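You operate a simulated robot arm through the tools that you are given. There is no shell and no other tool. Be economical: measure what you need, move in short steps, check, and stop when the job is done.

Carry out the task below with a simulated robot arm. There is one attempt and no reset: what you move stays moved.

TASK
Brush the fluff off the travel pillow and lay a lavender-dabbed pad on it.
Fine: use the blue felt pad; put the brush back and leave the pillow on the mat.

The check looks at the end state, three seconds after you hand in, the way a careful person would. Anything else that was tipped, shoved, dropped, spilled or broken makes it a failure.

THE ROBOT
A 6-joint arm with a two-finger parallel gripper, fixed in place. Base frame: the origin is at the foot of the arm, x ahead of it, y to its left, z up; the work surface is at about z = 900. Readings come in mm, degrees, newtons and seconds.
With the tool pointing down near the work surface it reaches from about 440 to 860 mm from the base axis. Its first joint turns from -115.0 to 115.0 degrees. Payload 4.2 kg.
The tool frame sits at the grasp point between the pads (the TCP): z along the fingers, y along the line on which they close. The tips reach 23 mm beyond it. Largest opening 94 mm; finger width 38, thickness 10; the body of the gripper, 54 by 96 mm, starts 39 mm behind the TCP.
Orientation is that of the tool frame in the base frame, as [roll, pitch, yaw] about the fixed x, y, z axes, in that order (R = Rz(yaw) Ry(pitch) Rx(roll)). With the fingers straight down and closing along the base's y, the tool's x points along the base's -x, its y along +y and its z along -z.

THE INTERFACE
- The arm moves only by the tool nudge_tool. Its argument "plan" is a list of rows, each a list of 7 numbers: the gripper command, from -1 (fully open) to 1 (shut), values between in proportion, then the shift along the base's x, y, z in m, then the turn, a rotation vector about the base's x, y, z in degrees. In form: [[fingers, dx, dy, dz, wx, wy, wz], ...]. A call has 1 to 12 rows; each row is the pose to reach, as a shift and turn from the pose commanded when the call began. Rows are played at 5 a second. More than 50 mm and 8.6 degrees between two rows, or a gripper value outside its range, and nothing of the call is played. A pose out of reach is approached as far as the arm can. The call stops where the force on the tool passes 40 N (or 10 N more than at its start, if that is more) or the arm is blocked; 0.2 s more then pass. Each finger travels about 108 mm/s and halts on what it meets, pressing with about 25 N; the grip force reading is that of the motor and also rises with nothing between the fingers. The clock runs only during rows and for 0.2 s after the last one: add rows that repeat a pose to give the fingers time. The reply holds the time, the measured pose of the TCP, the force on the tool along the base axes, the opening and the grip force, in the units named above and with some noise.
- Cameras (640 x 400 px; columns grow to the right, rows downward): "scene" is fixed at [50.3, 651.2, 1692.4]; the picture's right is [-0.78, -0.62, 0.00], its down [-0.31, 0.39, -0.86] and it looks along [0.54, -0.68, -0.50] (base axes); focal length 317 px, centre (320, 200). "wrist" rides on the gripper at [-39, 0, -44] in the tool frame; the picture's right is [0.00, -1.00, 0.00], its down [0.97, 0.00, -0.24] and it looks along [0.24, 0.00, 0.97] (tool axes); focal length 218 px, centre (320, 200). There is no depth. A picture from a camera that has moved, and an enlarged one, comes with that camera's place and axes in the base frame and with its lens.
- camera(camera): a new picture of that camera. It takes no simulated time.
- raise_lower(by): slides the trunk up (or, below 0, down) by that many mm; the arm rides with it, the base frame stays. It gives what a move gives, with no picture.
- close_up(camera, box): a new picture of the part [left, top, right, bottom] of that camera's present view, enlarged. It takes no simulated time.
- close_job(): hands the job in; it is judged then, once.

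Work in short steps. Places have to be worked out from the pictures, the camera data and where the tool is seen: move nearer, look again, correct. Check each grasp and each placing, and mend what went wrong. You have 120 turns and 68 pictures in all, those below and enlarged ones among them. Open the gripper and draw the arm clear of the work before you hand the job in, unless the task says otherwise; then end with one line.

The tools are called after ">>>" by a JSON object that holds its "op" and its "data". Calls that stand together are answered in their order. nudge_tool: Moves the arm, as the interface text tells. Its arguments: {"type":"object","properties":{"plan":{"type":"array"}},"required":["plan"]} The other tools are called the same way: raise_lower (by) slides the trunk up or down; camera (camera) takes a picture; close_up (camera, box) takes an enlarged picture of a part of a camera's view; close_job () hands the job in.

At the start:

```text
time_s: 0.0
tool_pos: [577.7, -173.0, 1341.7]
tool_rot: [180.0, 0.0, 179.9]
contact_force: [0.6, 0.4, 0.1]
gripper_width: 93.9
gripper_force: 0.0
trunk travel left (down, up): [-850.0, 140.0]
```

scene: 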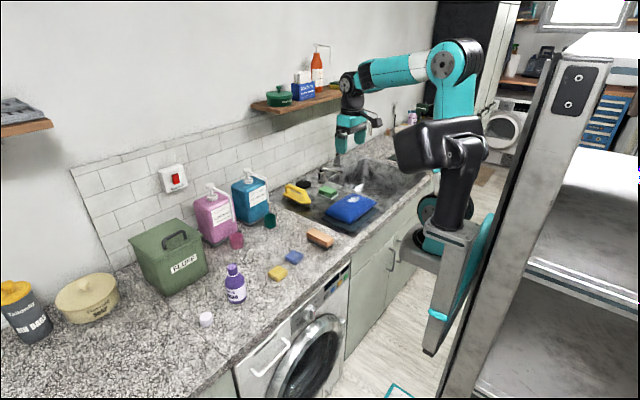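
wrist: 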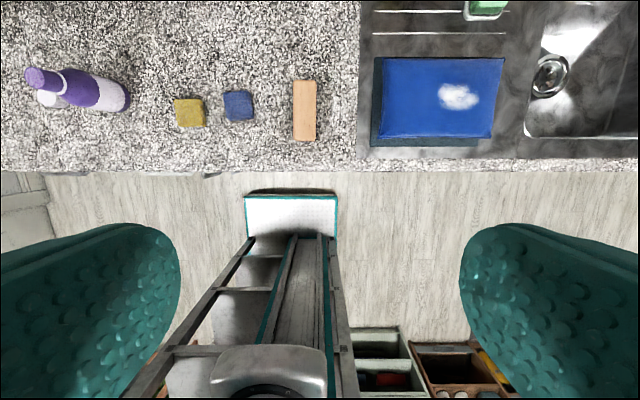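

The scene shows a pillow with fluff, a brush, two felt pads and a purple bottle. I'll enlarge the relevant parts first.

>>> {"op": "close_up", "data": {"camera": "scene", "box": [180, 220, 340, 340]}}

>>> {"op": "close_up", "data": {"camera": "scene", "box": [270, 150, 410, 250]}}

>>> {"op": "close_up", "data": {"camera": "wrist", "box": [0, 0, 340, 200]}}

>>> {"op": "close_up", "data": {"camera": "scene", "box": [0, 180, 280, 360]}}

```text
3.33 times, centred on (260, 280) of scene
camera zoom: at [50.3, 651.2, 1692.4], right [-0.78, -0.62, 0.0], down [-0.31, 0.39, -0.86], along [0.54, -0.68, -0.5], focal length 1057 px, centre (520, -67)
```

zoom: 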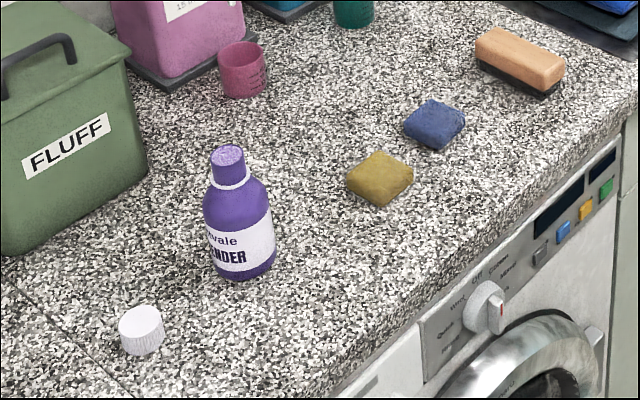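

```text
4.00 times, centred on (340, 200) of scene
camera zoom: at [50.3, 651.2, 1692.4], right [-0.78, -0.62, 0.0], down [-0.31, 0.39, -0.86], along [0.54, -0.68, -0.5], focal length 1269 px, centre (240, 200)
```

zoom: 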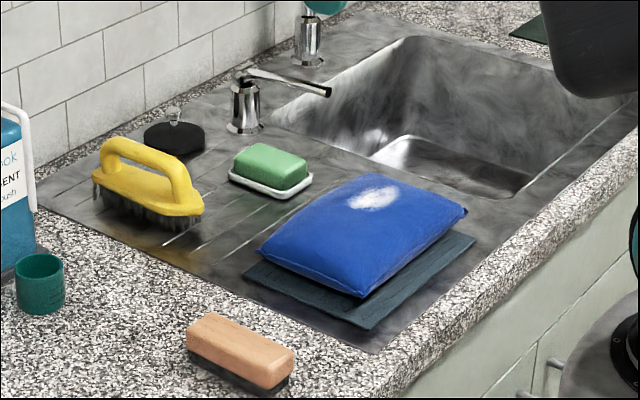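

```text
1.88 times, centred on (170, 100) of wrist
camera zoom: at [616.9, -175.0, 1385.9], right [0.0, -1.0, 0.0], down [-0.97, 0.0, 0.24], along [-0.24, 0.0, -0.97], focal length 411 px, centre (602, 388)
```

zoom: 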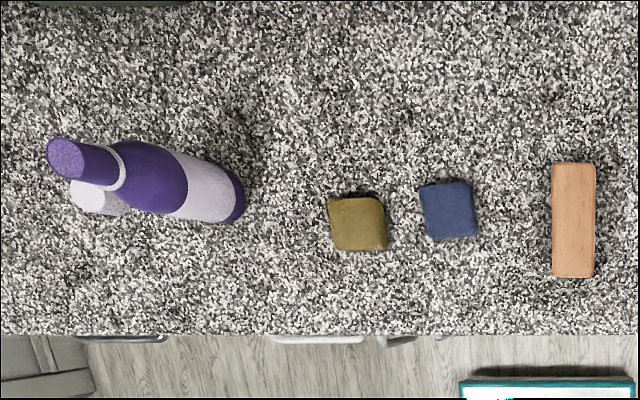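

```text
2.22 times, centred on (140, 270) of scene
camera zoom: at [50.3, 651.2, 1692.4], right [-0.78, -0.62, 0.0], down [-0.31, 0.39, -0.86], along [0.54, -0.68, -0.5], focal length 705 px, centre (720, 44)
```

zoom: 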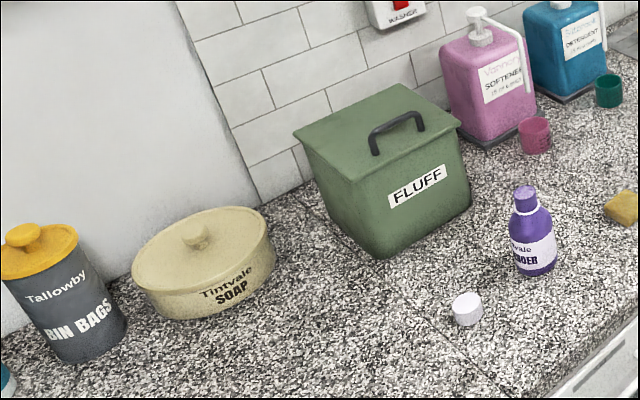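

The wooden brush with the dark pad looks like the clothes brush, centred near (684,-146) with its length along x. I'll move above it and look closer.

>>> {"op": "nudge_tool", "data": {"plan": [[-1, 0.02, 0.005, -0.04, 0, 0, 0], [-1, 0.04, 0.01, -0.08, 0, 0, 0], [-1, 0.06, 0.015, -0.12, 0, 0, 0], [-1, 0.08, 0.02, -0.16, 0, 0, 0], [-1, 0.095, 0.025, -0.2, 0, 0, 0], [-1, 0.1063, 0.027, -0.24, 0, 0, 0], [-1, 0.1063, 0.027, -0.26, 0, 0, 0]]}}

>>> {"op": "camera", "data": {"camera": "wrist"}}

>>> {"op": "camera", "data": {"camera": "scene"}}

```text
time_s: 1.6
tool_pos: [682.7, -146.0, 1080.5]
tool_rot: [-179.9, -0.1, -180.0]
contact_force: [0.5, -1.1, -0.2]
gripper_width: 94.2
gripper_force: 0.1
trunk travel left (down, up): [-850.0, 140.0]
```

```text
61 pictures are left
camera wrist: at [723.2, -147.3, 1126.0], right [0.0, -1.0, 0.0], down [-0.97, 0.0, 0.24], along [-0.24, 0.0, -0.97], focal length 218 px, centre (320, 200)
```

wrist: 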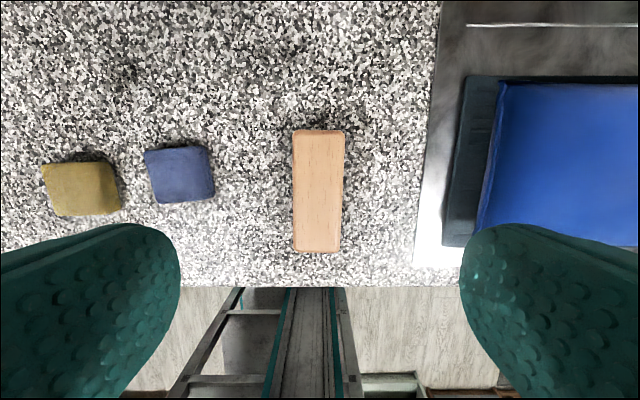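

```text
60 pictures are left
```

scene: 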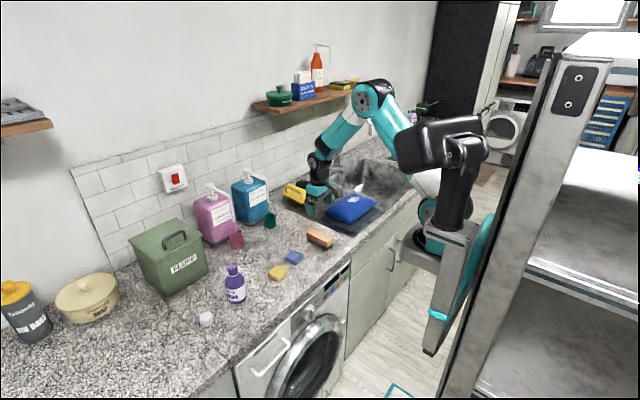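

The brush is at about x 625–736, y −145, with its top at about 932. I'll descend so the tips stop near z 909.

>>> {"op": "nudge_tool", "data": {"plan": [[-1, 0, 0.0005, -0.04, 0, 0, 0], [-1, 0, 0.0005, -0.08, 0, 0, 0], [-1, 0, 0.0005, -0.11, 0, 0, 0], [-1, 0, 0.0005, -0.13, 0, 0, 0], [-1, 0, 0.0005, -0.148, 0, 0, 0], [-1, 0, 0.0005, -0.148, 0, 0, 0]]}}

>>> {"op": "camera", "data": {"camera": "wrist"}}

>>> {"op": "close_up", "data": {"camera": "scene", "box": [270, 170, 390, 260]}}

```text
time_s: 3.0
tool_pos: [684.5, -146.5, 933.1]
tool_rot: [-179.9, 0.0, 179.9]
contact_force: [-0.1, -0.3, 0.1]
gripper_width: 94.0
gripper_force: 0.2
trunk travel left (down, up): [-850.0, 140.0]
```

```text
59 pictures are left
camera wrist: at [722.7, -147.6, 977.8], right [0.0, -1.0, 0.0], down [-0.97, 0.0, 0.24], along [-0.24, 0.0, -0.97], focal length 218 px, centre (320, 200)
```

wrist: 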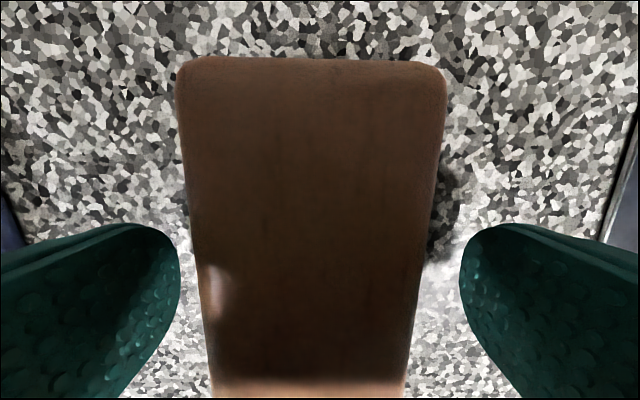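

```text
4.44 times, centred on (330, 215) of scene
camera zoom: at [50.3, 651.2, 1692.4], right [-0.78, -0.62, 0.0], down [-0.31, 0.39, -0.86], along [0.54, -0.68, -0.5], focal length 1410 px, centre (276, 133)
```

zoom: 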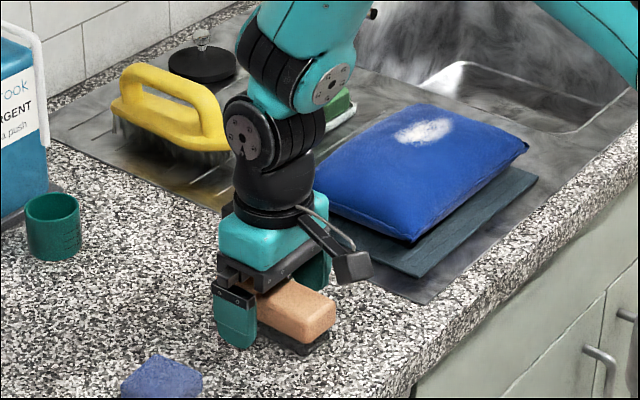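

The brush is centred between the fingers, so I close on it.

>>> {"op": "nudge_tool", "data": {"plan": [[1, 0, 0, 0, 0, 0, 0], [1, 0, 0, 0, 0, 0, 0], [1, 0, 0, 0, 0, 0, 0], [1, 0, 0, 0, 0, 0, 0]]}}

```text
time_s: 4.0
tool_pos: [684.2, -147.8, 933.5]
tool_rot: [180.0, 0.0, -180.0]
contact_force: [0.0, -0.1, 0.9]
gripper_width: 43.3
gripper_force: 25.2
trunk travel left (down, up): [-850.0, 140.0]
```

The brush is gripped at 43 mm, and its rest pose is TCP (684,−147,933). I'll lift it and check it from below and from the side.

>>> {"op": "nudge_tool", "data": {"plan": [[1, 0, 0, 0.03, 0, 0, 0], [1, 0, 0, 0.07, 0, 0, 0], [1, 0, 0, 0.11, 0, 0, 0], [1, 0, 0, 0.147, 0, 0, 0], [1, 0, -0.04, 0.147, 0, 0, 0], [1, 0, -0.08, 0.147, 0, 0, 0], [1, 0, -0.12, 0.147, 0, 0, 0], [1, 0, -0.16, 0.147, 0, 0, 0]]}}

>>> {"op": "close_up", "data": {"camera": "scene", "box": [290, 130, 410, 240]}}

>>> {"op": "camera", "data": {"camera": "wrist"}}

```text
time_s: 5.8
tool_pos: [683.8, -307.7, 1080.8]
tool_rot: [-180.0, -0.1, -180.0]
contact_force: [0.0, -0.5, 0.3]
gripper_width: 0.0
gripper_force: 25.1
trunk travel left (down, up): [-850.0, 140.0]
```

```text
3.64 times, centred on (350, 185) of scene
camera zoom: at [50.3, 651.2, 1692.4], right [-0.78, -0.62, 0.0], down [-0.31, 0.39, -0.86], along [0.54, -0.68, -0.5], focal length 1153 px, centre (211, 254)
```

zoom: 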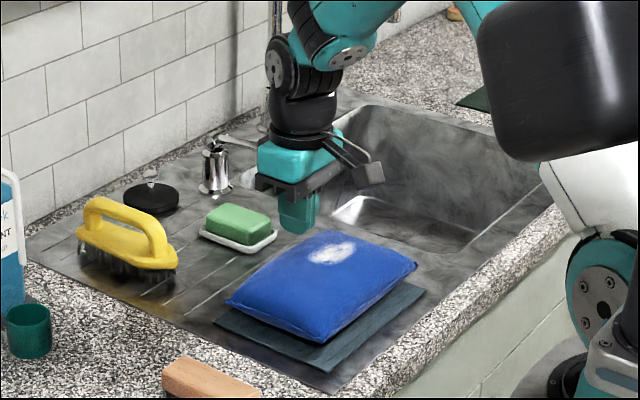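

```text
56 pictures are left
camera wrist: at [723.7, -308.0, 1125.1], right [0.0, -1.0, 0.0], down [-0.97, 0.0, 0.24], along [-0.24, 0.0, -0.97], focal length 218 px, centre (320, 200)
```

wrist: 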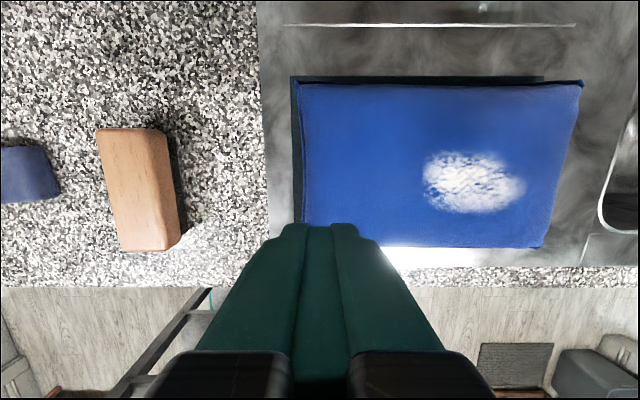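

The brush slipped out because the grasp was only on its rounded upper edge; it is still at its place. I'll go back and grasp it lower.

>>> {"op": "nudge_tool", "data": {"plan": [[-1, 0, 0.04, 0, 0, 0, 0], [-1, 0, 0.08, 0, 0, 0, 0], [-1, 0, 0.12, 0, 0, 0, 0], [-1, 0, 0.161, 0, 0, 0, 0], [-1, 0, 0.161, -0.04, 0, 0, 0], [-1, 0, 0.161, -0.06, 0, 0, 0], [-1, 0, 0.161, -0.06, 0, 0, 0]]}}

>>> {"op": "camera", "data": {"camera": "wrist"}}

>>> {"op": "close_up", "data": {"camera": "scene", "box": [280, 190, 360, 260]}}

```text
time_s: 7.4
tool_pos: [682.9, -145.7, 1020.2]
tool_rot: [180.0, 0.0, -180.0]
contact_force: [-0.4, 0.5, 0.6]
gripper_width: 94.0
gripper_force: 0.1
trunk travel left (down, up): [-850.0, 140.0]
```

```text
55 pictures are left
camera wrist: at [722.0, -146.5, 1064.5], right [0.0, -1.0, 0.0], down [-0.97, 0.0, 0.24], along [-0.24, 0.0, -0.97], focal length 218 px, centre (320, 200)
```

wrist: 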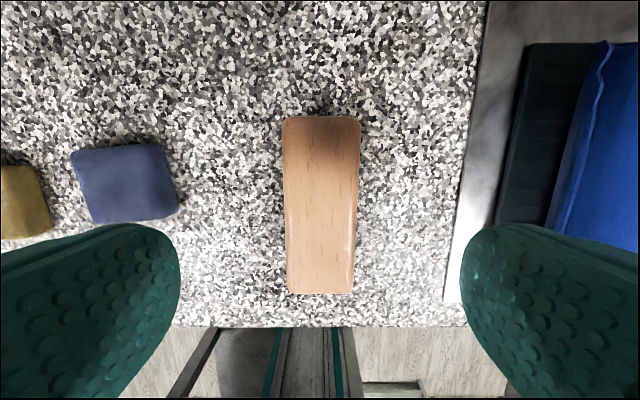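

```text
5.71 times, centred on (320, 225) of scene
camera zoom: at [50.3, 651.2, 1692.4], right [-0.78, -0.62, 0.0], down [-0.31, 0.39, -0.86], along [0.54, -0.68, -0.5], focal length 1812 px, centre (320, 57)
```

zoom: 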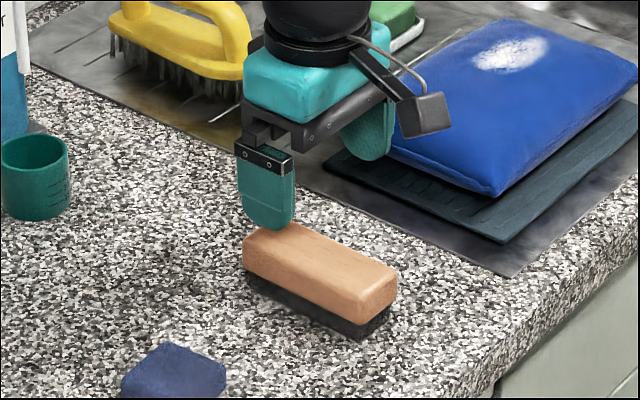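

The brush sits as before. I'll descend to TCP z≈925, close and lift slightly.

>>> {"op": "nudge_tool", "data": {"plan": [[-1, 0, 0, -0.04, 0, 0, 0], [-1, 0, 0, -0.075, 0, 0, 0], [-1, 0, 0, -0.095, 0, 0, 0], [-1, 0, 0, -0.095, 0, 0, 0], [1, 0, 0, -0.095, 0, 0, 0], [1, 0, 0, -0.095, 0, 0, 0], [1, 0, 0, -0.095, 0, 0, 0], [1, 0, 0, -0.095, 0, 0, 0], [1, 0, 0, -0.095, 0, 0, 0]]}}

>>> {"op": "nudge_tool", "data": {"plan": [[1, 0, 0, 0.005, 0, 0, 0], [1, 0, 0, 0.015, 0, 0, 0], [1, 0, 0, 0.03, 0, 0, 0]]}}

>>> {"op": "close_up", "data": {"camera": "scene", "box": [280, 190, 360, 260]}}

```text
time_s: 9.4
tool_pos: [684.1, -145.2, 925.5]
tool_rot: [-179.9, 0.0, 180.0]
contact_force: [0.8, 0.0, -0.4]
gripper_width: 43.4
gripper_force: 25.4
trunk travel left (down, up): [-850.0, 140.0]
```

```text
time_s: 10.2
tool_pos: [684.4, -145.4, 956.0]
tool_rot: [180.0, -0.1, -180.0]
contact_force: [-0.2, -0.3, -0.9]
gripper_width: 43.2
gripper_force: 25.0
trunk travel left (down, up): [-850.0, 140.0]
```

```text
5.71 times, centred on (320, 225) of scene
camera zoom: at [50.3, 651.2, 1692.4], right [-0.78, -0.62, 0.0], down [-0.31, 0.39, -0.86], along [0.54, -0.68, -0.5], focal length 1812 px, centre (320, 57)
```

zoom: 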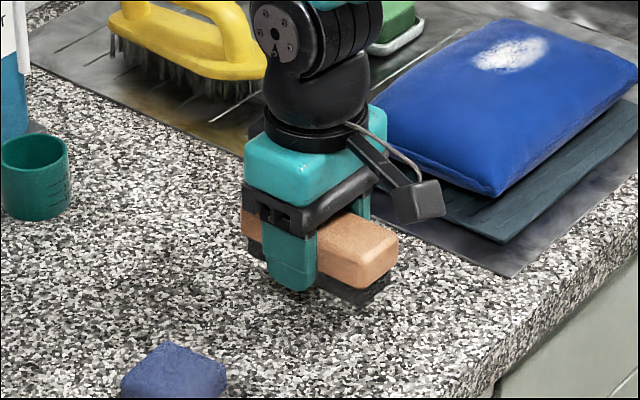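

The brush is held this time, with its bristle bottom 25 mm below the TCP. I'll raise it gradually and carry it over the pillow, short of the fluff.

>>> {"op": "nudge_tool", "data": {"plan": [[1, 0, 0, 0.03, 0, 0, 0], [1, 0, 0, 0.065, 0, 0, 0], [1, 0, -0.03, 0.08, 0, 0, 0], [1, 0.005, -0.07, 0.08, 0, 0, 0], [1, 0.01, -0.11, 0.08, 0, 0, 0], [1, 0.012, -0.15, 0.08, 0, 0, 0], [1, 0.012, -0.19, 0.08, 0, 0, 0], [1, 0.012, -0.22, 0.08, 0, 0, 0], [1, 0.012, -0.22, 0.08, 0, 0, 0]]}}

>>> {"op": "close_up", "data": {"camera": "scene", "box": [290, 130, 410, 240]}}

>>> {"op": "camera", "data": {"camera": "wrist"}}

```text
time_s: 12.2
tool_pos: [695.3, -365.1, 1035.8]
tool_rot: [179.9, -0.1, 179.9]
contact_force: [0.4, -0.3, -0.4]
gripper_width: 43.6
gripper_force: 24.9
trunk travel left (down, up): [-850.0, 140.0]
```

```text
3.64 times, centred on (350, 185) of scene
camera zoom: at [50.3, 651.2, 1692.4], right [-0.78, -0.62, 0.0], down [-0.31, 0.39, -0.86], along [0.54, -0.68, -0.5], focal length 1153 px, centre (211, 254)
```

zoom: 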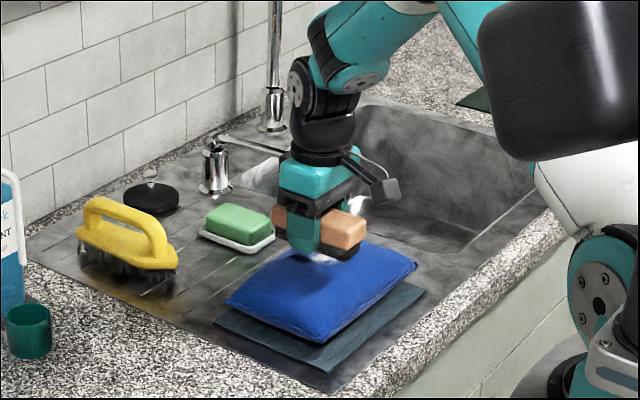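

```text
51 pictures are left
camera wrist: at [734.6, -366.7, 1080.1], right [0.0, -1.0, 0.0], down [-0.97, 0.0, 0.24], along [-0.24, 0.0, -0.97], focal length 218 px, centre (320, 200)
```

wrist: 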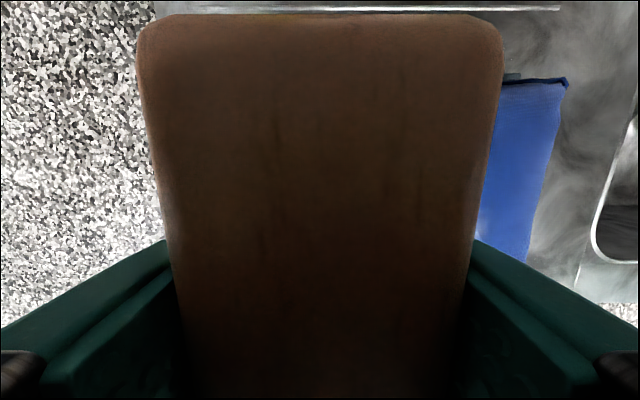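

The hold is good. I'll lower slowly to feel for the pillow's top.

>>> {"op": "nudge_tool", "data": {"plan": [[1, 0, 0, -0.025, 0, 0, 0], [1, 0, 0, -0.04, 0, 0, 0], [1, 0, 0, -0.046, 0, 0, 0], [1, 0, 0, -0.05, 0, 0, 0], [1, 0, 0, -0.05, 0, 0, 0]]}}

>>> {"op": "close_up", "data": {"camera": "scene", "box": [320, 170, 390, 230]}}

```text
time_s: 13.0
tool_pos: [697.2, -366.3, 998.8]
tool_rot: [-179.8, 0.4, 179.9]
contact_force: [-10.4, 6.5, 24.5]
gripper_width: 43.5
gripper_force: 25.2
trunk travel left (down, up): [-850.0, 140.0]
stopped in row 3: the force on the tool passed its limit (the readings are from after the stop); the commanded pose is now the measured one
```

```text
6.67 times, centred on (355, 200) of scene
camera zoom: at [50.3, 651.2, 1692.4], right [-0.78, -0.62, 0.0], down [-0.31, 0.39, -0.86], along [0.54, -0.68, -0.5], focal length 2114 px, centre (87, 200)
```

zoom: 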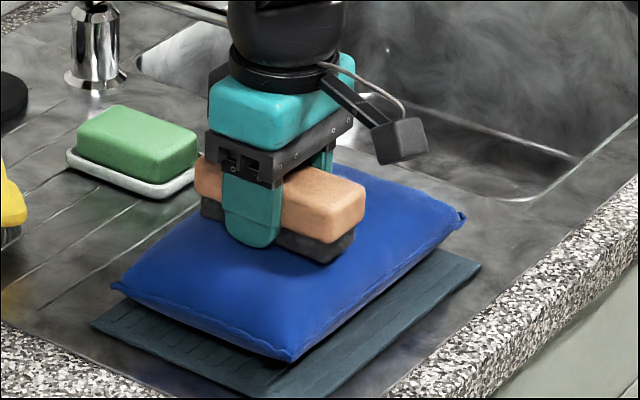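

Contact is at TCP z≈1000, so the pillow top is near 974. I'll ease off a few mm and read the force.

>>> {"op": "nudge_tool", "data": {"plan": [[1, 0, 0, 0.002, 0, 0, 0], [1, 0, 0, 0.003, 0, 0, 0]]}}

```text
time_s: 13.6
tool_pos: [696.9, -368.0, 997.3]
tool_rot: [-179.8, 0.5, -180.0]
contact_force: [-3.1, 2.4, 10.8]
gripper_width: 43.6
gripper_force: 25.2
trunk travel left (down, up): [-850.0, 140.0]
```

The force is now a gentle ~10 N. I'll start sweeping slowly toward −y, across the fluff.

>>> {"op": "nudge_tool", "data": {"plan": [[1, 0, -0.01, 0, 0, 0, 0], [1, 0, -0.02, 0, 0, 0, 0], [1, 0, -0.03, 0, 0, 0, 0], [1, 0, -0.04, 0, 0, 0, 0]]}}

>>> {"op": "close_up", "data": {"camera": "scene", "box": [320, 170, 390, 230]}}

```text
time_s: 14.6
tool_pos: [697.1, -405.7, 998.2]
tool_rot: [-179.7, 0.3, 180.0]
contact_force: [-0.3, 6.3, 10.0]
gripper_width: 43.6
gripper_force: 24.9
trunk travel left (down, up): [-850.0, 140.0]
```

```text
6.67 times, centred on (355, 200) of scene
camera zoom: at [50.3, 651.2, 1692.4], right [-0.78, -0.62, 0.0], down [-0.31, 0.39, -0.86], along [0.54, -0.68, -0.5], focal length 2114 px, centre (87, 200)
```

zoom: 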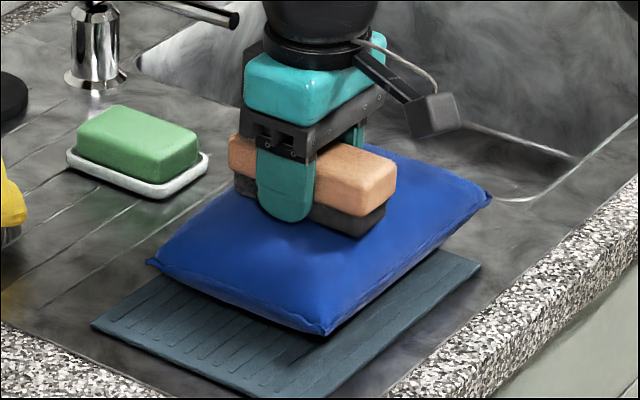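

The pillow dragged along about 37 mm toward −y: too much pressure. I'll drag it back with the same contact, then brush far lighter.

>>> {"op": "nudge_tool", "data": {"plan": [[1, 0, 0.01, 0, 0, 0, 0], [1, 0, 0.02, 0, 0, 0, 0], [1, 0, 0.03, 0, 0, 0, 0], [1, 0, 0.038, 0, 0, 0, 0], [1, 0, 0.038, 0, 0, 0, 0]]}}

>>> {"op": "close_up", "data": {"camera": "scene", "box": [320, 170, 390, 230]}}

```text
time_s: 15.8
tool_pos: [698.2, -368.3, 998.5]
tool_rot: [-179.8, 0.3, -180.0]
contact_force: [-0.3, -2.7, 3.6]
gripper_width: 44.0
gripper_force: 24.5
trunk travel left (down, up): [-850.0, 140.0]
```

```text
6.67 times, centred on (355, 200) of scene
camera zoom: at [50.3, 651.2, 1692.4], right [-0.78, -0.62, 0.0], down [-0.31, 0.39, -0.86], along [0.54, -0.68, -0.5], focal length 2114 px, centre (87, 200)
```

zoom: 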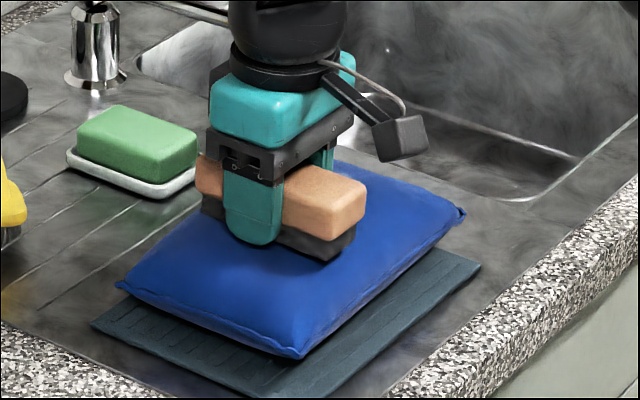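

The pillow is back within ~5 mm. I'll lift and see the state of the fluff.

>>> {"op": "nudge_tool", "data": {"plan": [[1, 0, 0, 0.015, 0, 0, 0], [1, 0, 0.04, 0.03, 0, 0, 0], [1, 0, 0.08, 0.03, 0, 0, 0], [1, 0, 0.12, 0.03, 0, 0, 0]]}}

>>> {"op": "camera", "data": {"camera": "wrist"}}

>>> {"op": "close_up", "data": {"camera": "scene", "box": [310, 160, 400, 240]}}

```text
time_s: 16.8
tool_pos: [698.0, -247.8, 1029.6]
tool_rot: [-179.8, 0.3, 179.9]
contact_force: [0.0, 0.6, -1.1]
gripper_width: 43.7
gripper_force: 25.3
trunk travel left (down, up): [-850.0, 140.0]
```

```text
47 pictures are left
camera wrist: at [737.1, -249.6, 1073.0], right [0.0, -1.0, 0.0], down [-0.97, 0.0, 0.23], along [-0.23, 0.0, -0.97], focal length 218 px, centre (320, 200)
```

wrist: 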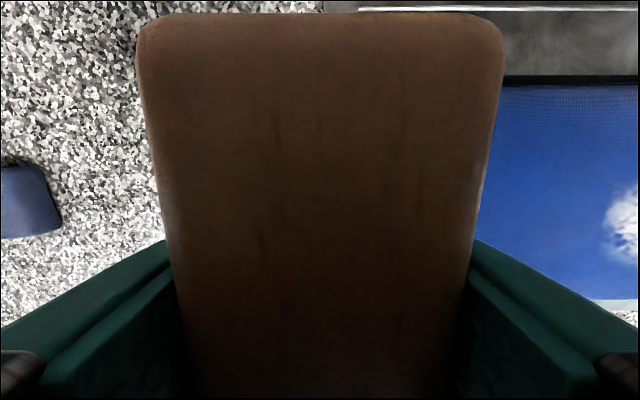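

```text
5.00 times, centred on (355, 200) of scene
camera zoom: at [50.3, 651.2, 1692.4], right [-0.78, -0.62, 0.0], down [-0.31, 0.39, -0.86], along [0.54, -0.68, -0.5], focal length 1586 px, centre (145, 200)
```

zoom: 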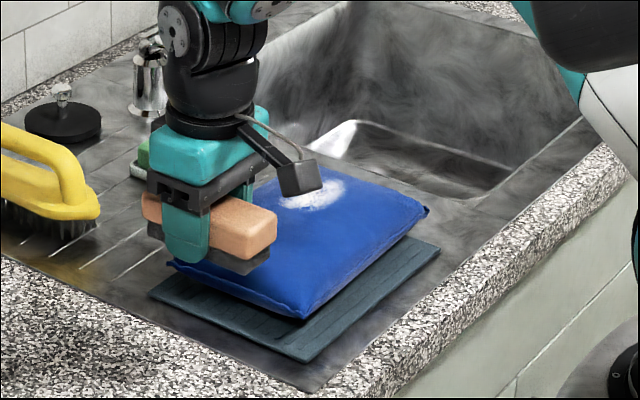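

The fluff is still on the pillow near (700,−420). I'll make a very light stroke at z≈1000, toward −y.

>>> {"op": "nudge_tool", "data": {"plan": [[1, 0, -0.04, 0, 0, 0, 0], [1, 0, -0.08, 0, 0, 0, 0], [1, 0, -0.115, -0.015, 0, 0, 0], [1, 0, -0.115, -0.025, 0, 0, 0], [1, 0, -0.115, -0.028, 0, 0, 0], [1, 0, -0.115, -0.029, 0, 0, 0]]}}

```text
time_s: 18.2
tool_pos: [698.2, -364.2, 999.6]
tool_rot: [-179.8, 0.3, 180.0]
contact_force: [-0.9, -1.1, -1.0]
gripper_width: 44.0
gripper_force: 24.8
trunk travel left (down, up): [-850.0, 140.0]
```

>>> {"op": "nudge_tool", "data": {"plan": [[1, 0, -0.015, 0, 0, 0, 0], [1, 0, -0.03, 0, 0, 0, 0], [1, 0, -0.045, 0, 0, 0, 0]]}}

>>> {"op": "close_up", "data": {"camera": "scene", "box": [310, 160, 400, 240]}}

```text
time_s: 19.0
tool_pos: [698.1, -409.2, 1000.6]
tool_rot: [-179.8, 0.4, -179.9]
contact_force: [-0.6, 2.8, 8.1]
gripper_width: 43.7
gripper_force: 25.2
trunk travel left (down, up): [-850.0, 140.0]
```

```text
5.00 times, centred on (355, 200) of scene
camera zoom: at [50.3, 651.2, 1692.4], right [-0.78, -0.62, 0.0], down [-0.31, 0.39, -0.86], along [0.54, -0.68, -0.5], focal length 1586 px, centre (145, 200)
```

zoom: 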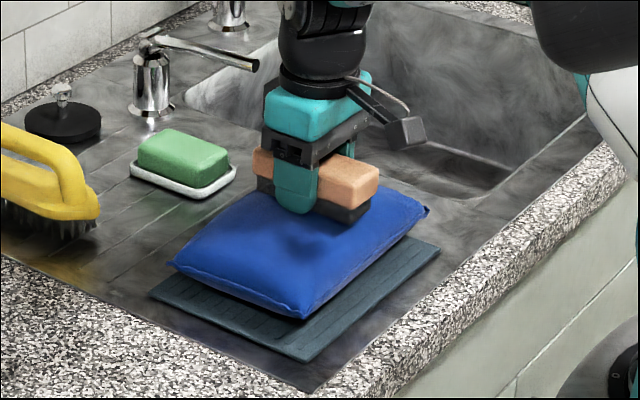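

The pillow stayed this time, with N≈8 and a drag of 2.8. I'll continue the stroke past the fluff.

>>> {"op": "nudge_tool", "data": {"plan": [[1, 0, -0.015, 0, 0, 0, 0], [1, 0, -0.03, 0, 0, 0, 0], [1, 0, -0.045, -0.0005, 0, 0, 0]]}}

>>> {"op": "close_up", "data": {"camera": "scene", "box": [310, 160, 400, 240]}}

```text
time_s: 19.8
tool_pos: [696.1, -454.3, 998.2]
tool_rot: [-179.8, 0.2, 179.9]
contact_force: [-0.8, 0.2, -1.2]
gripper_width: 43.7
gripper_force: 25.0
trunk travel left (down, up): [-850.0, 140.0]
```

```text
5.00 times, centred on (355, 200) of scene
camera zoom: at [50.3, 651.2, 1692.4], right [-0.78, -0.62, 0.0], down [-0.31, 0.39, -0.86], along [0.54, -0.68, -0.5], focal length 1586 px, centre (145, 200)
```

zoom: 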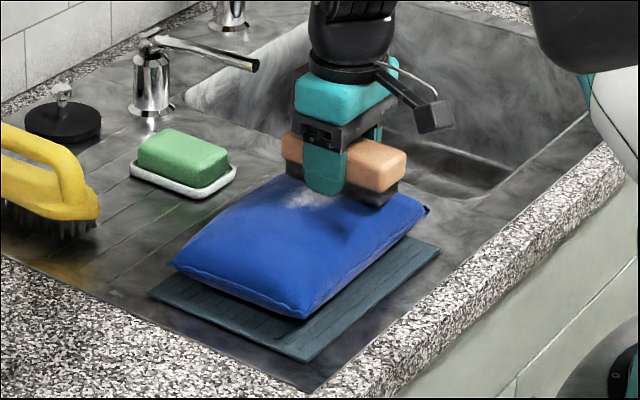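

The fluff is visibly thinner; contact was lost past y −440, where the pillow drops. I'll find contact here and stroke back following the dome.

>>> {"op": "nudge_tool", "data": {"plan": [[1, 0.002, 0, -0.003, 0, 0, 0], [1, 0.002, 0, -0.005, 0, 0, 0], [1, 0.002, 0, -0.005, 0, 0, 0]]}}

```text
time_s: 20.6
tool_pos: [699.0, -454.8, 995.6]
tool_rot: [-179.7, 0.5, 179.8]
contact_force: [-4.3, -1.8, 17.9]
gripper_width: 43.6
gripper_force: 25.4
trunk travel left (down, up): [-850.0, 140.0]
```

>>> {"op": "nudge_tool", "data": {"plan": [[1, 0, 0, 0.002, 0, 0, 0], [1, 0, 0.012, 0.003, 0, 0, 0], [1, 0, 0.024, 0.0042, 0, 0, 0], [1, 0, 0.036, 0.005, 0, 0, 0], [1, 0, 0.048, 0.0055, 0, 0, 0]]}}

>>> {"op": "close_up", "data": {"camera": "scene", "box": [310, 160, 400, 240]}}

```text
time_s: 21.8
tool_pos: [699.1, -404.4, 998.8]
tool_rot: [-179.9, 0.4, 180.0]
contact_force: [-0.5, 0.5, -0.3]
gripper_width: 43.8
gripper_force: 25.0
trunk travel left (down, up): [-850.0, 140.0]
```

```text
5.00 times, centred on (355, 200) of scene
camera zoom: at [50.3, 651.2, 1692.4], right [-0.78, -0.62, 0.0], down [-0.31, 0.39, -0.86], along [0.54, -0.68, -0.5], focal length 1586 px, centre (145, 200)
```

zoom: 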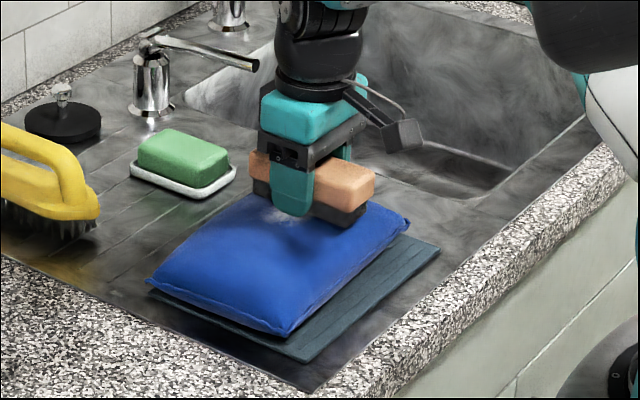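

The return stroke dragged the pillow ~22 mm toward +y. A −y stroke with modest contact will either brush it or bring it back.

>>> {"op": "nudge_tool", "data": {"plan": [[1, 0, 0.015, 0.0, 0, 0, 0], [1, 0, 0.03, -0.002, 0, 0, 0], [1, 0, 0.03, -0.003, 0, 0, 0], [1, 0, 0.02, -0.003, 0, 0, 0], [1, 0, 0.008, -0.003, 0, 0, 0], [1, 0, -0.004, -0.003, 0, 0, 0], [1, 0, -0.016, -0.003, 0, 0, 0]]}}

>>> {"op": "close_up", "data": {"camera": "scene", "box": [310, 160, 400, 240]}}

```text
time_s: 23.0
tool_pos: [702.2, -388.5, 997.3]
tool_rot: [179.8, 0.4, -179.5]
contact_force: [0.4, 9.7, 13.6]
gripper_width: 43.9
gripper_force: 25.1
trunk travel left (down, up): [-850.0, 140.0]
stopped in row 5: the force on the tool passed its limit (the readings are from after the stop); the commanded pose is now the measured one
```

```text
5.00 times, centred on (355, 200) of scene
camera zoom: at [50.3, 651.2, 1692.4], right [-0.78, -0.62, 0.0], down [-0.31, 0.39, -0.86], along [0.54, -0.68, -0.5], focal length 1586 px, centre (145, 200)
```

zoom: 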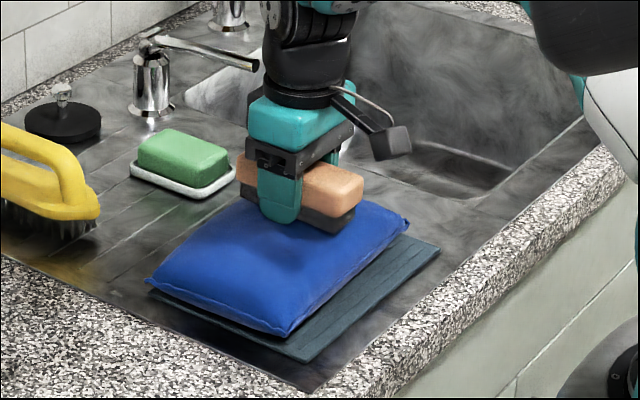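

That was too firm. I'll ease up a little and continue toward −y.

>>> {"op": "nudge_tool", "data": {"plan": [[1, -0.002, 0, 0.0015, 0, 0, 0], [1, -0.002, -0.012, 0.002, 0, 0, 0], [1, -0.002, -0.024, 0.002, 0, 0, 0], [1, -0.002, -0.036, 0.0015, 0, 0, 0], [1, -0.002, -0.048, 0.0005, 0, 0, 0]]}}

>>> {"op": "close_up", "data": {"camera": "scene", "box": [310, 160, 400, 240]}}

```text
time_s: 24.2
tool_pos: [698.8, -436.9, 997.8]
tool_rot: [179.9, 0.4, -179.5]
contact_force: [0.4, 6.9, 12.9]
gripper_width: 43.6
gripper_force: 24.5
trunk travel left (down, up): [-850.0, 140.0]
```

```text
5.00 times, centred on (355, 200) of scene
camera zoom: at [50.3, 651.2, 1692.4], right [-0.78, -0.62, 0.0], down [-0.31, 0.39, -0.86], along [0.54, -0.68, -0.5], focal length 1586 px, centre (145, 200)
```

zoom: 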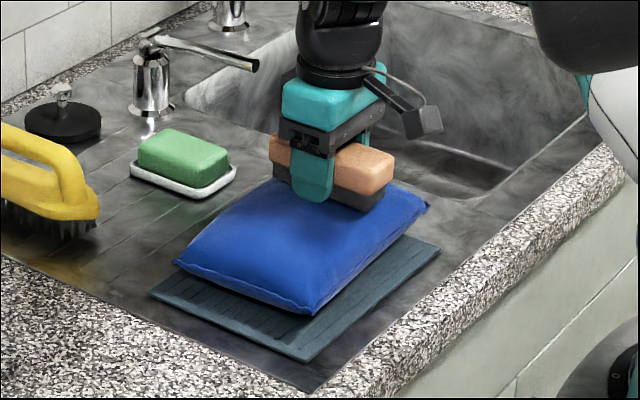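

The pillow is back at its original place and no fluff shows in front of the brush. I'll lift and check.

>>> {"op": "nudge_tool", "data": {"plan": [[1, 0, 0, 0.02, 0, 0, 0], [1, 0, 0.04, 0.05, 0, 0, 0], [1, 0, 0.08, 0.08, 0, 0, 0], [1, 0, 0.12, 0.09, 0, 0, 0], [1, 0, 0.16, 0.09, 0, 0, 0], [1, 0, 0.19, 0.09, 0, 0, 0]]}}

>>> {"op": "camera", "data": {"camera": "wrist"}}

>>> {"op": "close_up", "data": {"camera": "scene", "box": [310, 160, 400, 240]}}

```text
time_s: 25.6
tool_pos: [699.6, -246.8, 1087.2]
tool_rot: [179.9, 0.2, -179.6]
contact_force: [-0.3, -0.2, -1.0]
gripper_width: 43.7
gripper_force: 24.2
trunk travel left (down, up): [-850.0, 140.0]
```

```text
40 pictures are left
camera wrist: at [738.6, -247.6, 1131.7], right [0.01, -1.0, 0.0], down [-0.97, -0.01, 0.24], along [-0.24, 0.0, -0.97], focal length 218 px, centre (320, 200)
```

wrist: 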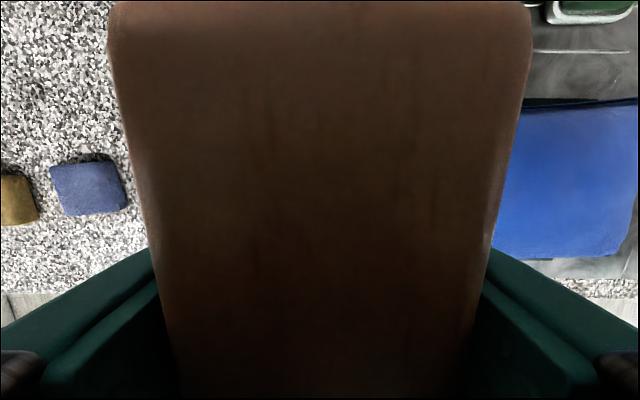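

```text
5.00 times, centred on (355, 200) of scene
camera zoom: at [50.3, 651.2, 1692.4], right [-0.78, -0.62, 0.0], down [-0.31, 0.39, -0.86], along [0.54, -0.68, -0.5], focal length 1586 px, centre (145, 200)
```

zoom: 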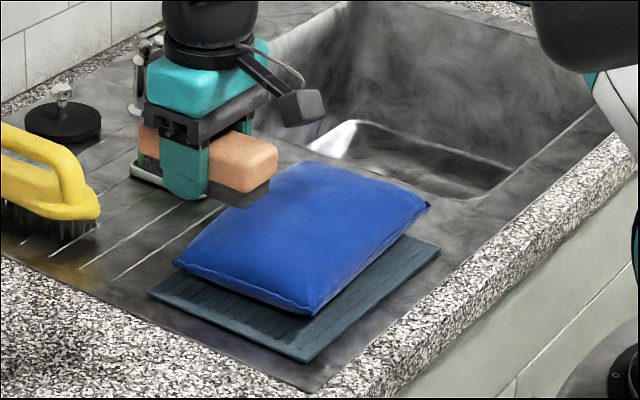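

The pillow is clean and on its mat. I'll return the brush to its original spot.

>>> {"op": "nudge_tool", "data": {"plan": [[1, -0.005, 0.035, 0, 0, 0, 0], [1, -0.01, 0.07, -0.01, 0, 0, 0], [1, -0.0155, 0.101, -0.03, 0, 0, -0.4], [1, -0.0155, 0.101, -0.07, 0, 0, -0.4], [1, -0.0155, 0.101, -0.11, 0, 0, -0.4], [1, -0.0155, 0.101, -0.14, 0, 0, -0.4], [1, -0.0155, 0.101, -0.152, 0, 0, -0.4], [1, -0.0155, 0.101, -0.157, 0, 0, -0.4], [1, -0.0155, 0.101, -0.157, 0, 0, -0.4]]}}

>>> {"op": "close_up", "data": {"camera": "scene", "box": [280, 190, 360, 260]}}

```text
time_s: 27.6
tool_pos: [683.9, -145.7, 931.7]
tool_rot: [179.8, 0.3, -179.9]
contact_force: [0.0, -0.1, -0.7]
gripper_width: 43.5
gripper_force: 25.2
trunk travel left (down, up): [-850.0, 140.0]
```

```text
5.71 times, centred on (320, 225) of scene
camera zoom: at [50.3, 651.2, 1692.4], right [-0.78, -0.62, 0.0], down [-0.31, 0.39, -0.86], along [0.54, -0.68, -0.5], focal length 1812 px, centre (320, 57)
```

zoom: 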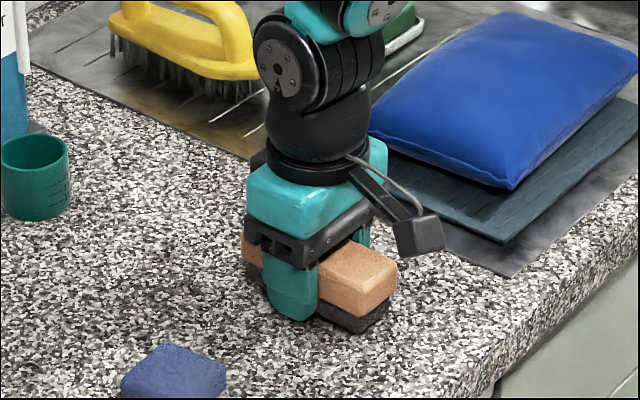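

The brush is just above the counter. I'll lower it the last few mm, release and rise.

>>> {"op": "nudge_tool", "data": {"plan": [[1, 0, 0, -0.003, 0, 0, 0], [1, 0, 0, -0.006, 0, 0, 0], [1, 0, 0, -0.0065, 0, 0, 0]]}}

>>> {"op": "nudge_tool", "data": {"plan": [[0.4, 0, 0, 0, 0, 0, 0], [-1, 0, 0, 0, 0, 0, 0], [-1, 0, 0, 0, 0, 0, 0], [-1, 0, 0, 0.03, 0, 0, 0], [-1, 0, 0, 0.07, 0, 0, 0], [-1, 0, 0, 0.11, 0, 0, 0], [-1, 0, 0, 0.15, 0, 0, 0], [-1, 0, 0.04, 0.16, 0, 0, 0], [-1, 0, 0.08, 0.16, 0, 0, 0], [-1, 0.005, 0.12, 0.16, 0, 0, 0]]}}

>>> {"op": "camera", "data": {"camera": "wrist"}}

>>> {"op": "close_up", "data": {"camera": "scene", "box": [240, 190, 360, 280]}}

```text
time_s: 28.4
tool_pos: [682.6, -147.6, 923.4]
tool_rot: [179.8, 0.3, -180.0]
contact_force: [0.2, 0.2, 0.4]
gripper_width: 43.7
gripper_force: 25.1
trunk travel left (down, up): [-850.0, 140.0]
```

```text
time_s: 30.6
tool_pos: [687.5, -26.2, 1084.5]
tool_rot: [179.8, 0.3, -179.9]
contact_force: [-0.7, -0.4, -0.4]
gripper_width: 94.1
gripper_force: 0.0
trunk travel left (down, up): [-850.0, 140.0]
```

```text
37 pictures are left
camera wrist: at [727.1, -27.1, 1128.2], right [0.0, -1.0, 0.0], down [-0.97, 0.0, 0.24], along [-0.24, 0.0, -0.97], focal length 218 px, centre (320, 200)
```

wrist: 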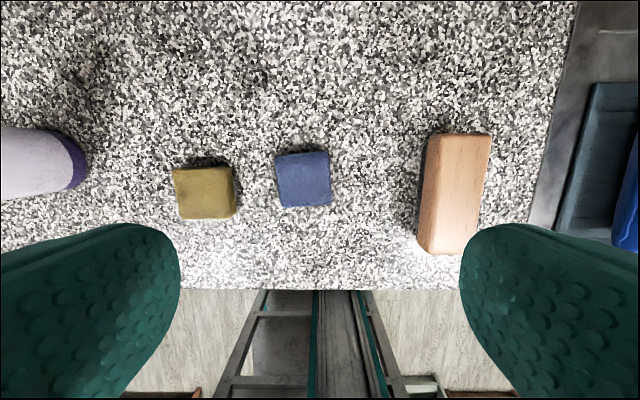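

```text
4.44 times, centred on (300, 235) of scene
camera zoom: at [50.3, 651.2, 1692.4], right [-0.78, -0.62, 0.0], down [-0.31, 0.39, -0.86], along [0.54, -0.68, -0.5], focal length 1410 px, centre (409, 44)
```

zoom: 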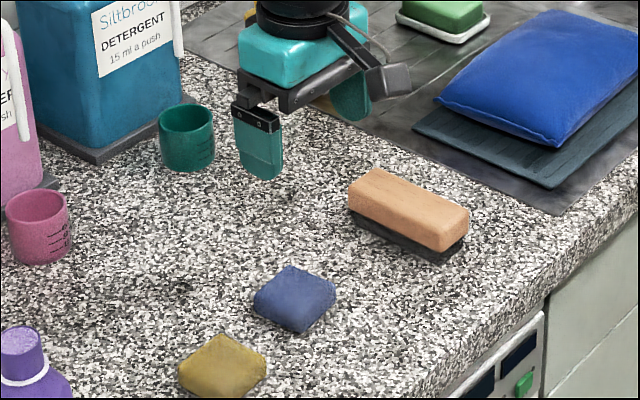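

The brush is back as it was. The blue pad is at about (695,−12), yawed about +5.5°. I'll align over it with a 75 mm opening, which keeps clear of the olive pad, and come down partway.

>>> {"op": "nudge_tool", "data": {"plan": [[-0.6, 0.004, 0.007, -0.02, 0, 0, 2.5], [-0.6, 0.008, 0.0145, -0.06, 0, 0, 5.5], [-0.6, 0.008, 0.0145, -0.1, 0, 0, 5.5], [-0.6, 0.008, 0.0145, -0.1, 0, 0, 5.5]]}}

>>> {"op": "camera", "data": {"camera": "wrist"}}

```text
time_s: 31.6
tool_pos: [696.6, -13.6, 984.3]
tool_rot: [179.8, 0.4, -174.4]
contact_force: [0.2, 0.1, -0.2]
gripper_width: 75.4
gripper_force: 0.1
trunk travel left (down, up): [-850.0, 140.0]
```

```text
35 pictures are left
camera wrist: at [735.9, -9.8, 1028.6], right [0.1, -1.0, 0.0], down [-0.97, -0.1, 0.23], along [-0.23, -0.02, -0.97], focal length 218 px, centre (320, 200)
```

wrist: 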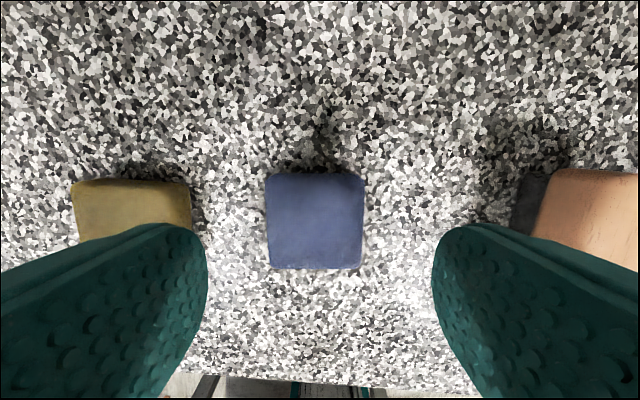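

The pad is aligned and centred. I'll descend and grip it.

>>> {"op": "nudge_tool", "data": {"plan": [[-0.6, 0.001, 0.001, -0.03, 0, 0, 0], [-0.6, 0.001, 0.001, -0.05, 0, 0, 0], [-0.6, 0.001, 0.001, -0.0595, 0, 0, 0], [-0.6, 0.001, 0.001, -0.0595, 0, 0, 0], [1, 0.001, 0.001, -0.0595, 0, 0, 0], [1, 0.001, 0.001, -0.0595, 0, 0, 0], [1, 0.001, 0.001, -0.0595, 0, 0, 0]]}}

>>> {"op": "nudge_tool", "data": {"plan": [[1, 0, 0, 0.005, 0, 0, 0], [1, 0, 0, 0.02, 0, 0, 0], [1, 0, 0, 0.05, 0, 0, 0], [1, 0, 0, 0.08, 0, 0, 0]]}}

>>> {"op": "close_up", "data": {"camera": "scene", "box": [220, 190, 340, 310]}}

```text
time_s: 33.2
tool_pos: [697.6, -10.8, 923.5]
tool_rot: [179.9, 0.3, -174.3]
contact_force: [0.5, -0.9, 0.3]
gripper_width: 50.6
gripper_force: 24.8
trunk travel left (down, up): [-850.0, 140.0]
```

```text
time_s: 34.2
tool_pos: [697.2, -10.6, 1003.6]
tool_rot: [179.8, 0.2, -174.3]
contact_force: [-0.3, -0.5, -0.6]
gripper_width: 50.5
gripper_force: 25.0
trunk travel left (down, up): [-850.0, 140.0]
```

```text
3.33 times, centred on (280, 250) of scene
camera zoom: at [50.3, 651.2, 1692.4], right [-0.78, -0.62, 0.0], down [-0.31, 0.39, -0.86], along [0.54, -0.68, -0.5], focal length 1057 px, centre (453, 33)
```

zoom: 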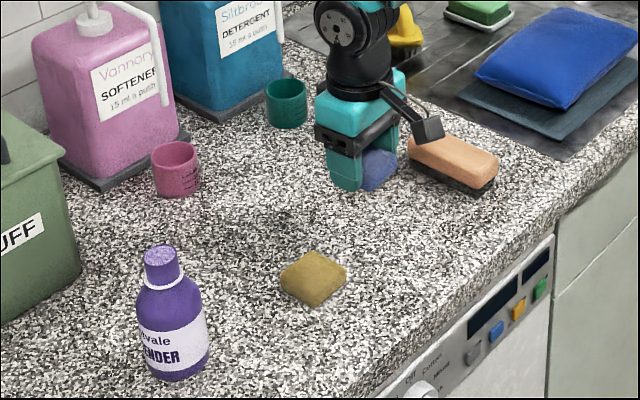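

The pad is held, its bottom level with the fingertips. I'll rise and go near the bottle to locate its dabber top precisely.

>>> {"op": "nudge_tool", "data": {"plan": [[1, 0, 0, 0.045, 0, 0, -2.5], [1, 0, 0, 0.09, 0, 0, -5.5], [1, 0, 0.02, 0.125, 0, 0, -5.5], [1, 0, 0.06, 0.125, 0, 0, -5.5], [1, 0.005, 0.1, 0.125, 0, 0, -5.5], [1, 0.01, 0.14, 0.125, 0, 0, -5.5], [1, 0.015, 0.17, 0.125, 0, 0, -5.5], [1, 0.015, 0.17, 0.125, 0, 0, -5.5]]}}

>>> {"op": "camera", "data": {"camera": "wrist"}}

>>> {"op": "close_up", "data": {"camera": "scene", "box": [200, 210, 290, 310]}}

```text
time_s: 36.0
tool_pos: [712.7, 160.1, 1130.3]
tool_rot: [179.8, 0.3, -180.0]
contact_force: [0.3, 0.1, 0.7]
gripper_width: 50.8
gripper_force: 25.5
trunk travel left (down, up): [-850.0, 140.0]
```

```text
33 pictures are left
camera wrist: at [752.1, 158.9, 1174.8], right [0.0, -1.0, 0.0], down [-0.97, 0.0, 0.24], along [-0.24, 0.0, -0.97], focal length 218 px, centre (320, 200)
```

wrist: 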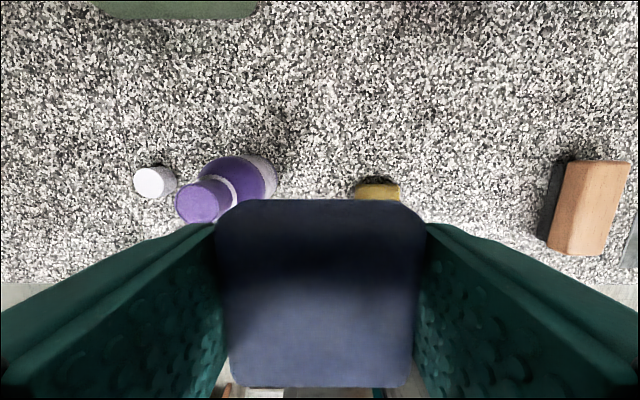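

```text
4.00 times, centred on (245, 260) of scene
camera zoom: at [50.3, 651.2, 1692.4], right [-0.78, -0.62, 0.0], down [-0.31, 0.39, -0.86], along [0.54, -0.68, -0.5], focal length 1269 px, centre (620, -40)
```

zoom: 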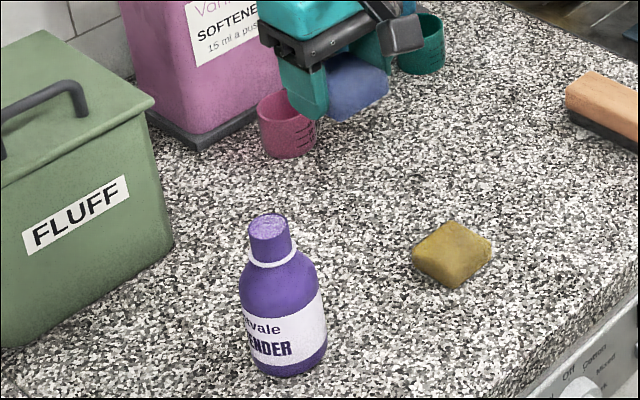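

The dabber top is at about (715.5,236.5,1035). I'll move over it and descend to ~8 mm above.

>>> {"op": "nudge_tool", "data": {"plan": [[1, 0.001, 0.04, 0, 0, 0, 0], [1, 0.003, 0.0765, 0, 0, 0, 0], [1, 0.003, 0.0765, -0.03, 0, 0, 0], [1, 0.003, 0.0765, -0.05, 0, 0, 0], [1, 0.003, 0.0765, -0.062, 0, 0, 0], [1, 0.003, 0.0765, -0.062, 0, 0, 0]]}}

>>> {"op": "close_up", "data": {"camera": "scene", "box": [200, 210, 290, 310]}}

>>> {"op": "camera", "data": {"camera": "wrist"}}

```text
time_s: 37.4
tool_pos: [714.7, 235.1, 1066.8]
tool_rot: [179.9, 0.3, -179.8]
contact_force: [-0.4, 0.3, 0.5]
gripper_width: 50.8
gripper_force: 25.1
trunk travel left (down, up): [-850.0, 140.0]
```

```text
4.00 times, centred on (245, 260) of scene
camera zoom: at [50.3, 651.2, 1692.4], right [-0.78, -0.62, 0.0], down [-0.31, 0.39, -0.86], along [0.54, -0.68, -0.5], focal length 1269 px, centre (620, -40)
```

zoom: 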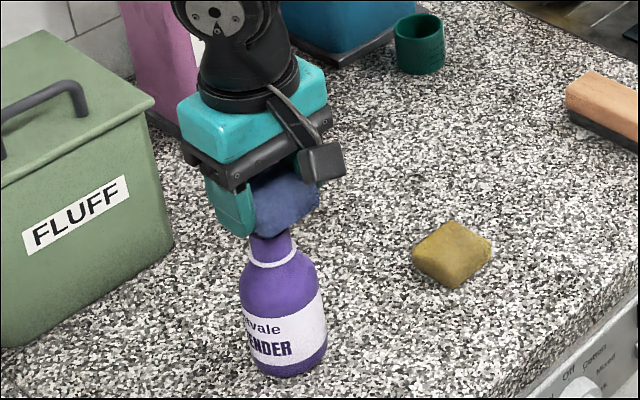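

```text
30 pictures are left
camera wrist: at [754.4, 234.9, 1111.4], right [0.0, -1.0, 0.0], down [-0.97, 0.0, 0.24], along [-0.24, 0.0, -0.97], focal length 218 px, centre (320, 200)
```

wrist: 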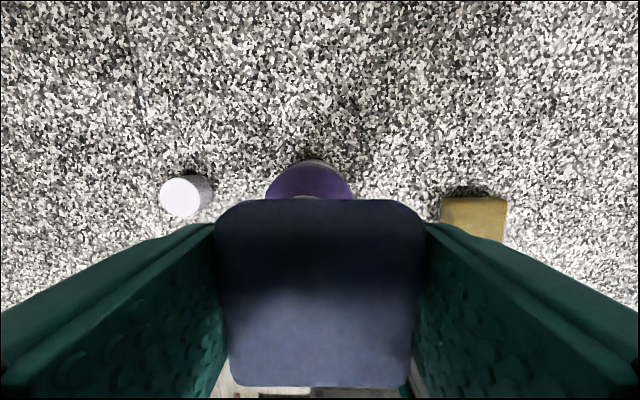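

The bottle is ~4 mm further to +y than the pad centre. I'll correct that and lower gently until light contact.

>>> {"op": "nudge_tool", "data": {"plan": [[1, 0.001, 0.003, 0, 0, 0, 0], [1, 0.001, 0.003, -0.003, 0, 0, 0], [1, 0.001, 0.003, -0.005, 0, 0, 0], [1, 0.001, 0.003, -0.007, 0, 0, 0]]}}

```text
time_s: 38.4
tool_pos: [715.7, 238.9, 1060.3]
tool_rot: [179.9, 0.3, -179.9]
contact_force: [0.2, -0.1, -0.6]
gripper_width: 50.4
gripper_force: 25.2
trunk travel left (down, up): [-850.0, 140.0]
```

>>> {"op": "nudge_tool", "data": {"plan": [[1, 0, 0, -0.001, 0, 0, 0], [1, 0, 0, -0.002, 0, 0, 0]]}}

```text
time_s: 39.0
tool_pos: [716.9, 239.0, 1058.3]
tool_rot: [179.8, 0.3, -179.9]
contact_force: [0.3, -0.5, -0.6]
gripper_width: 50.7
gripper_force: 24.9
trunk travel left (down, up): [-850.0, 140.0]
```

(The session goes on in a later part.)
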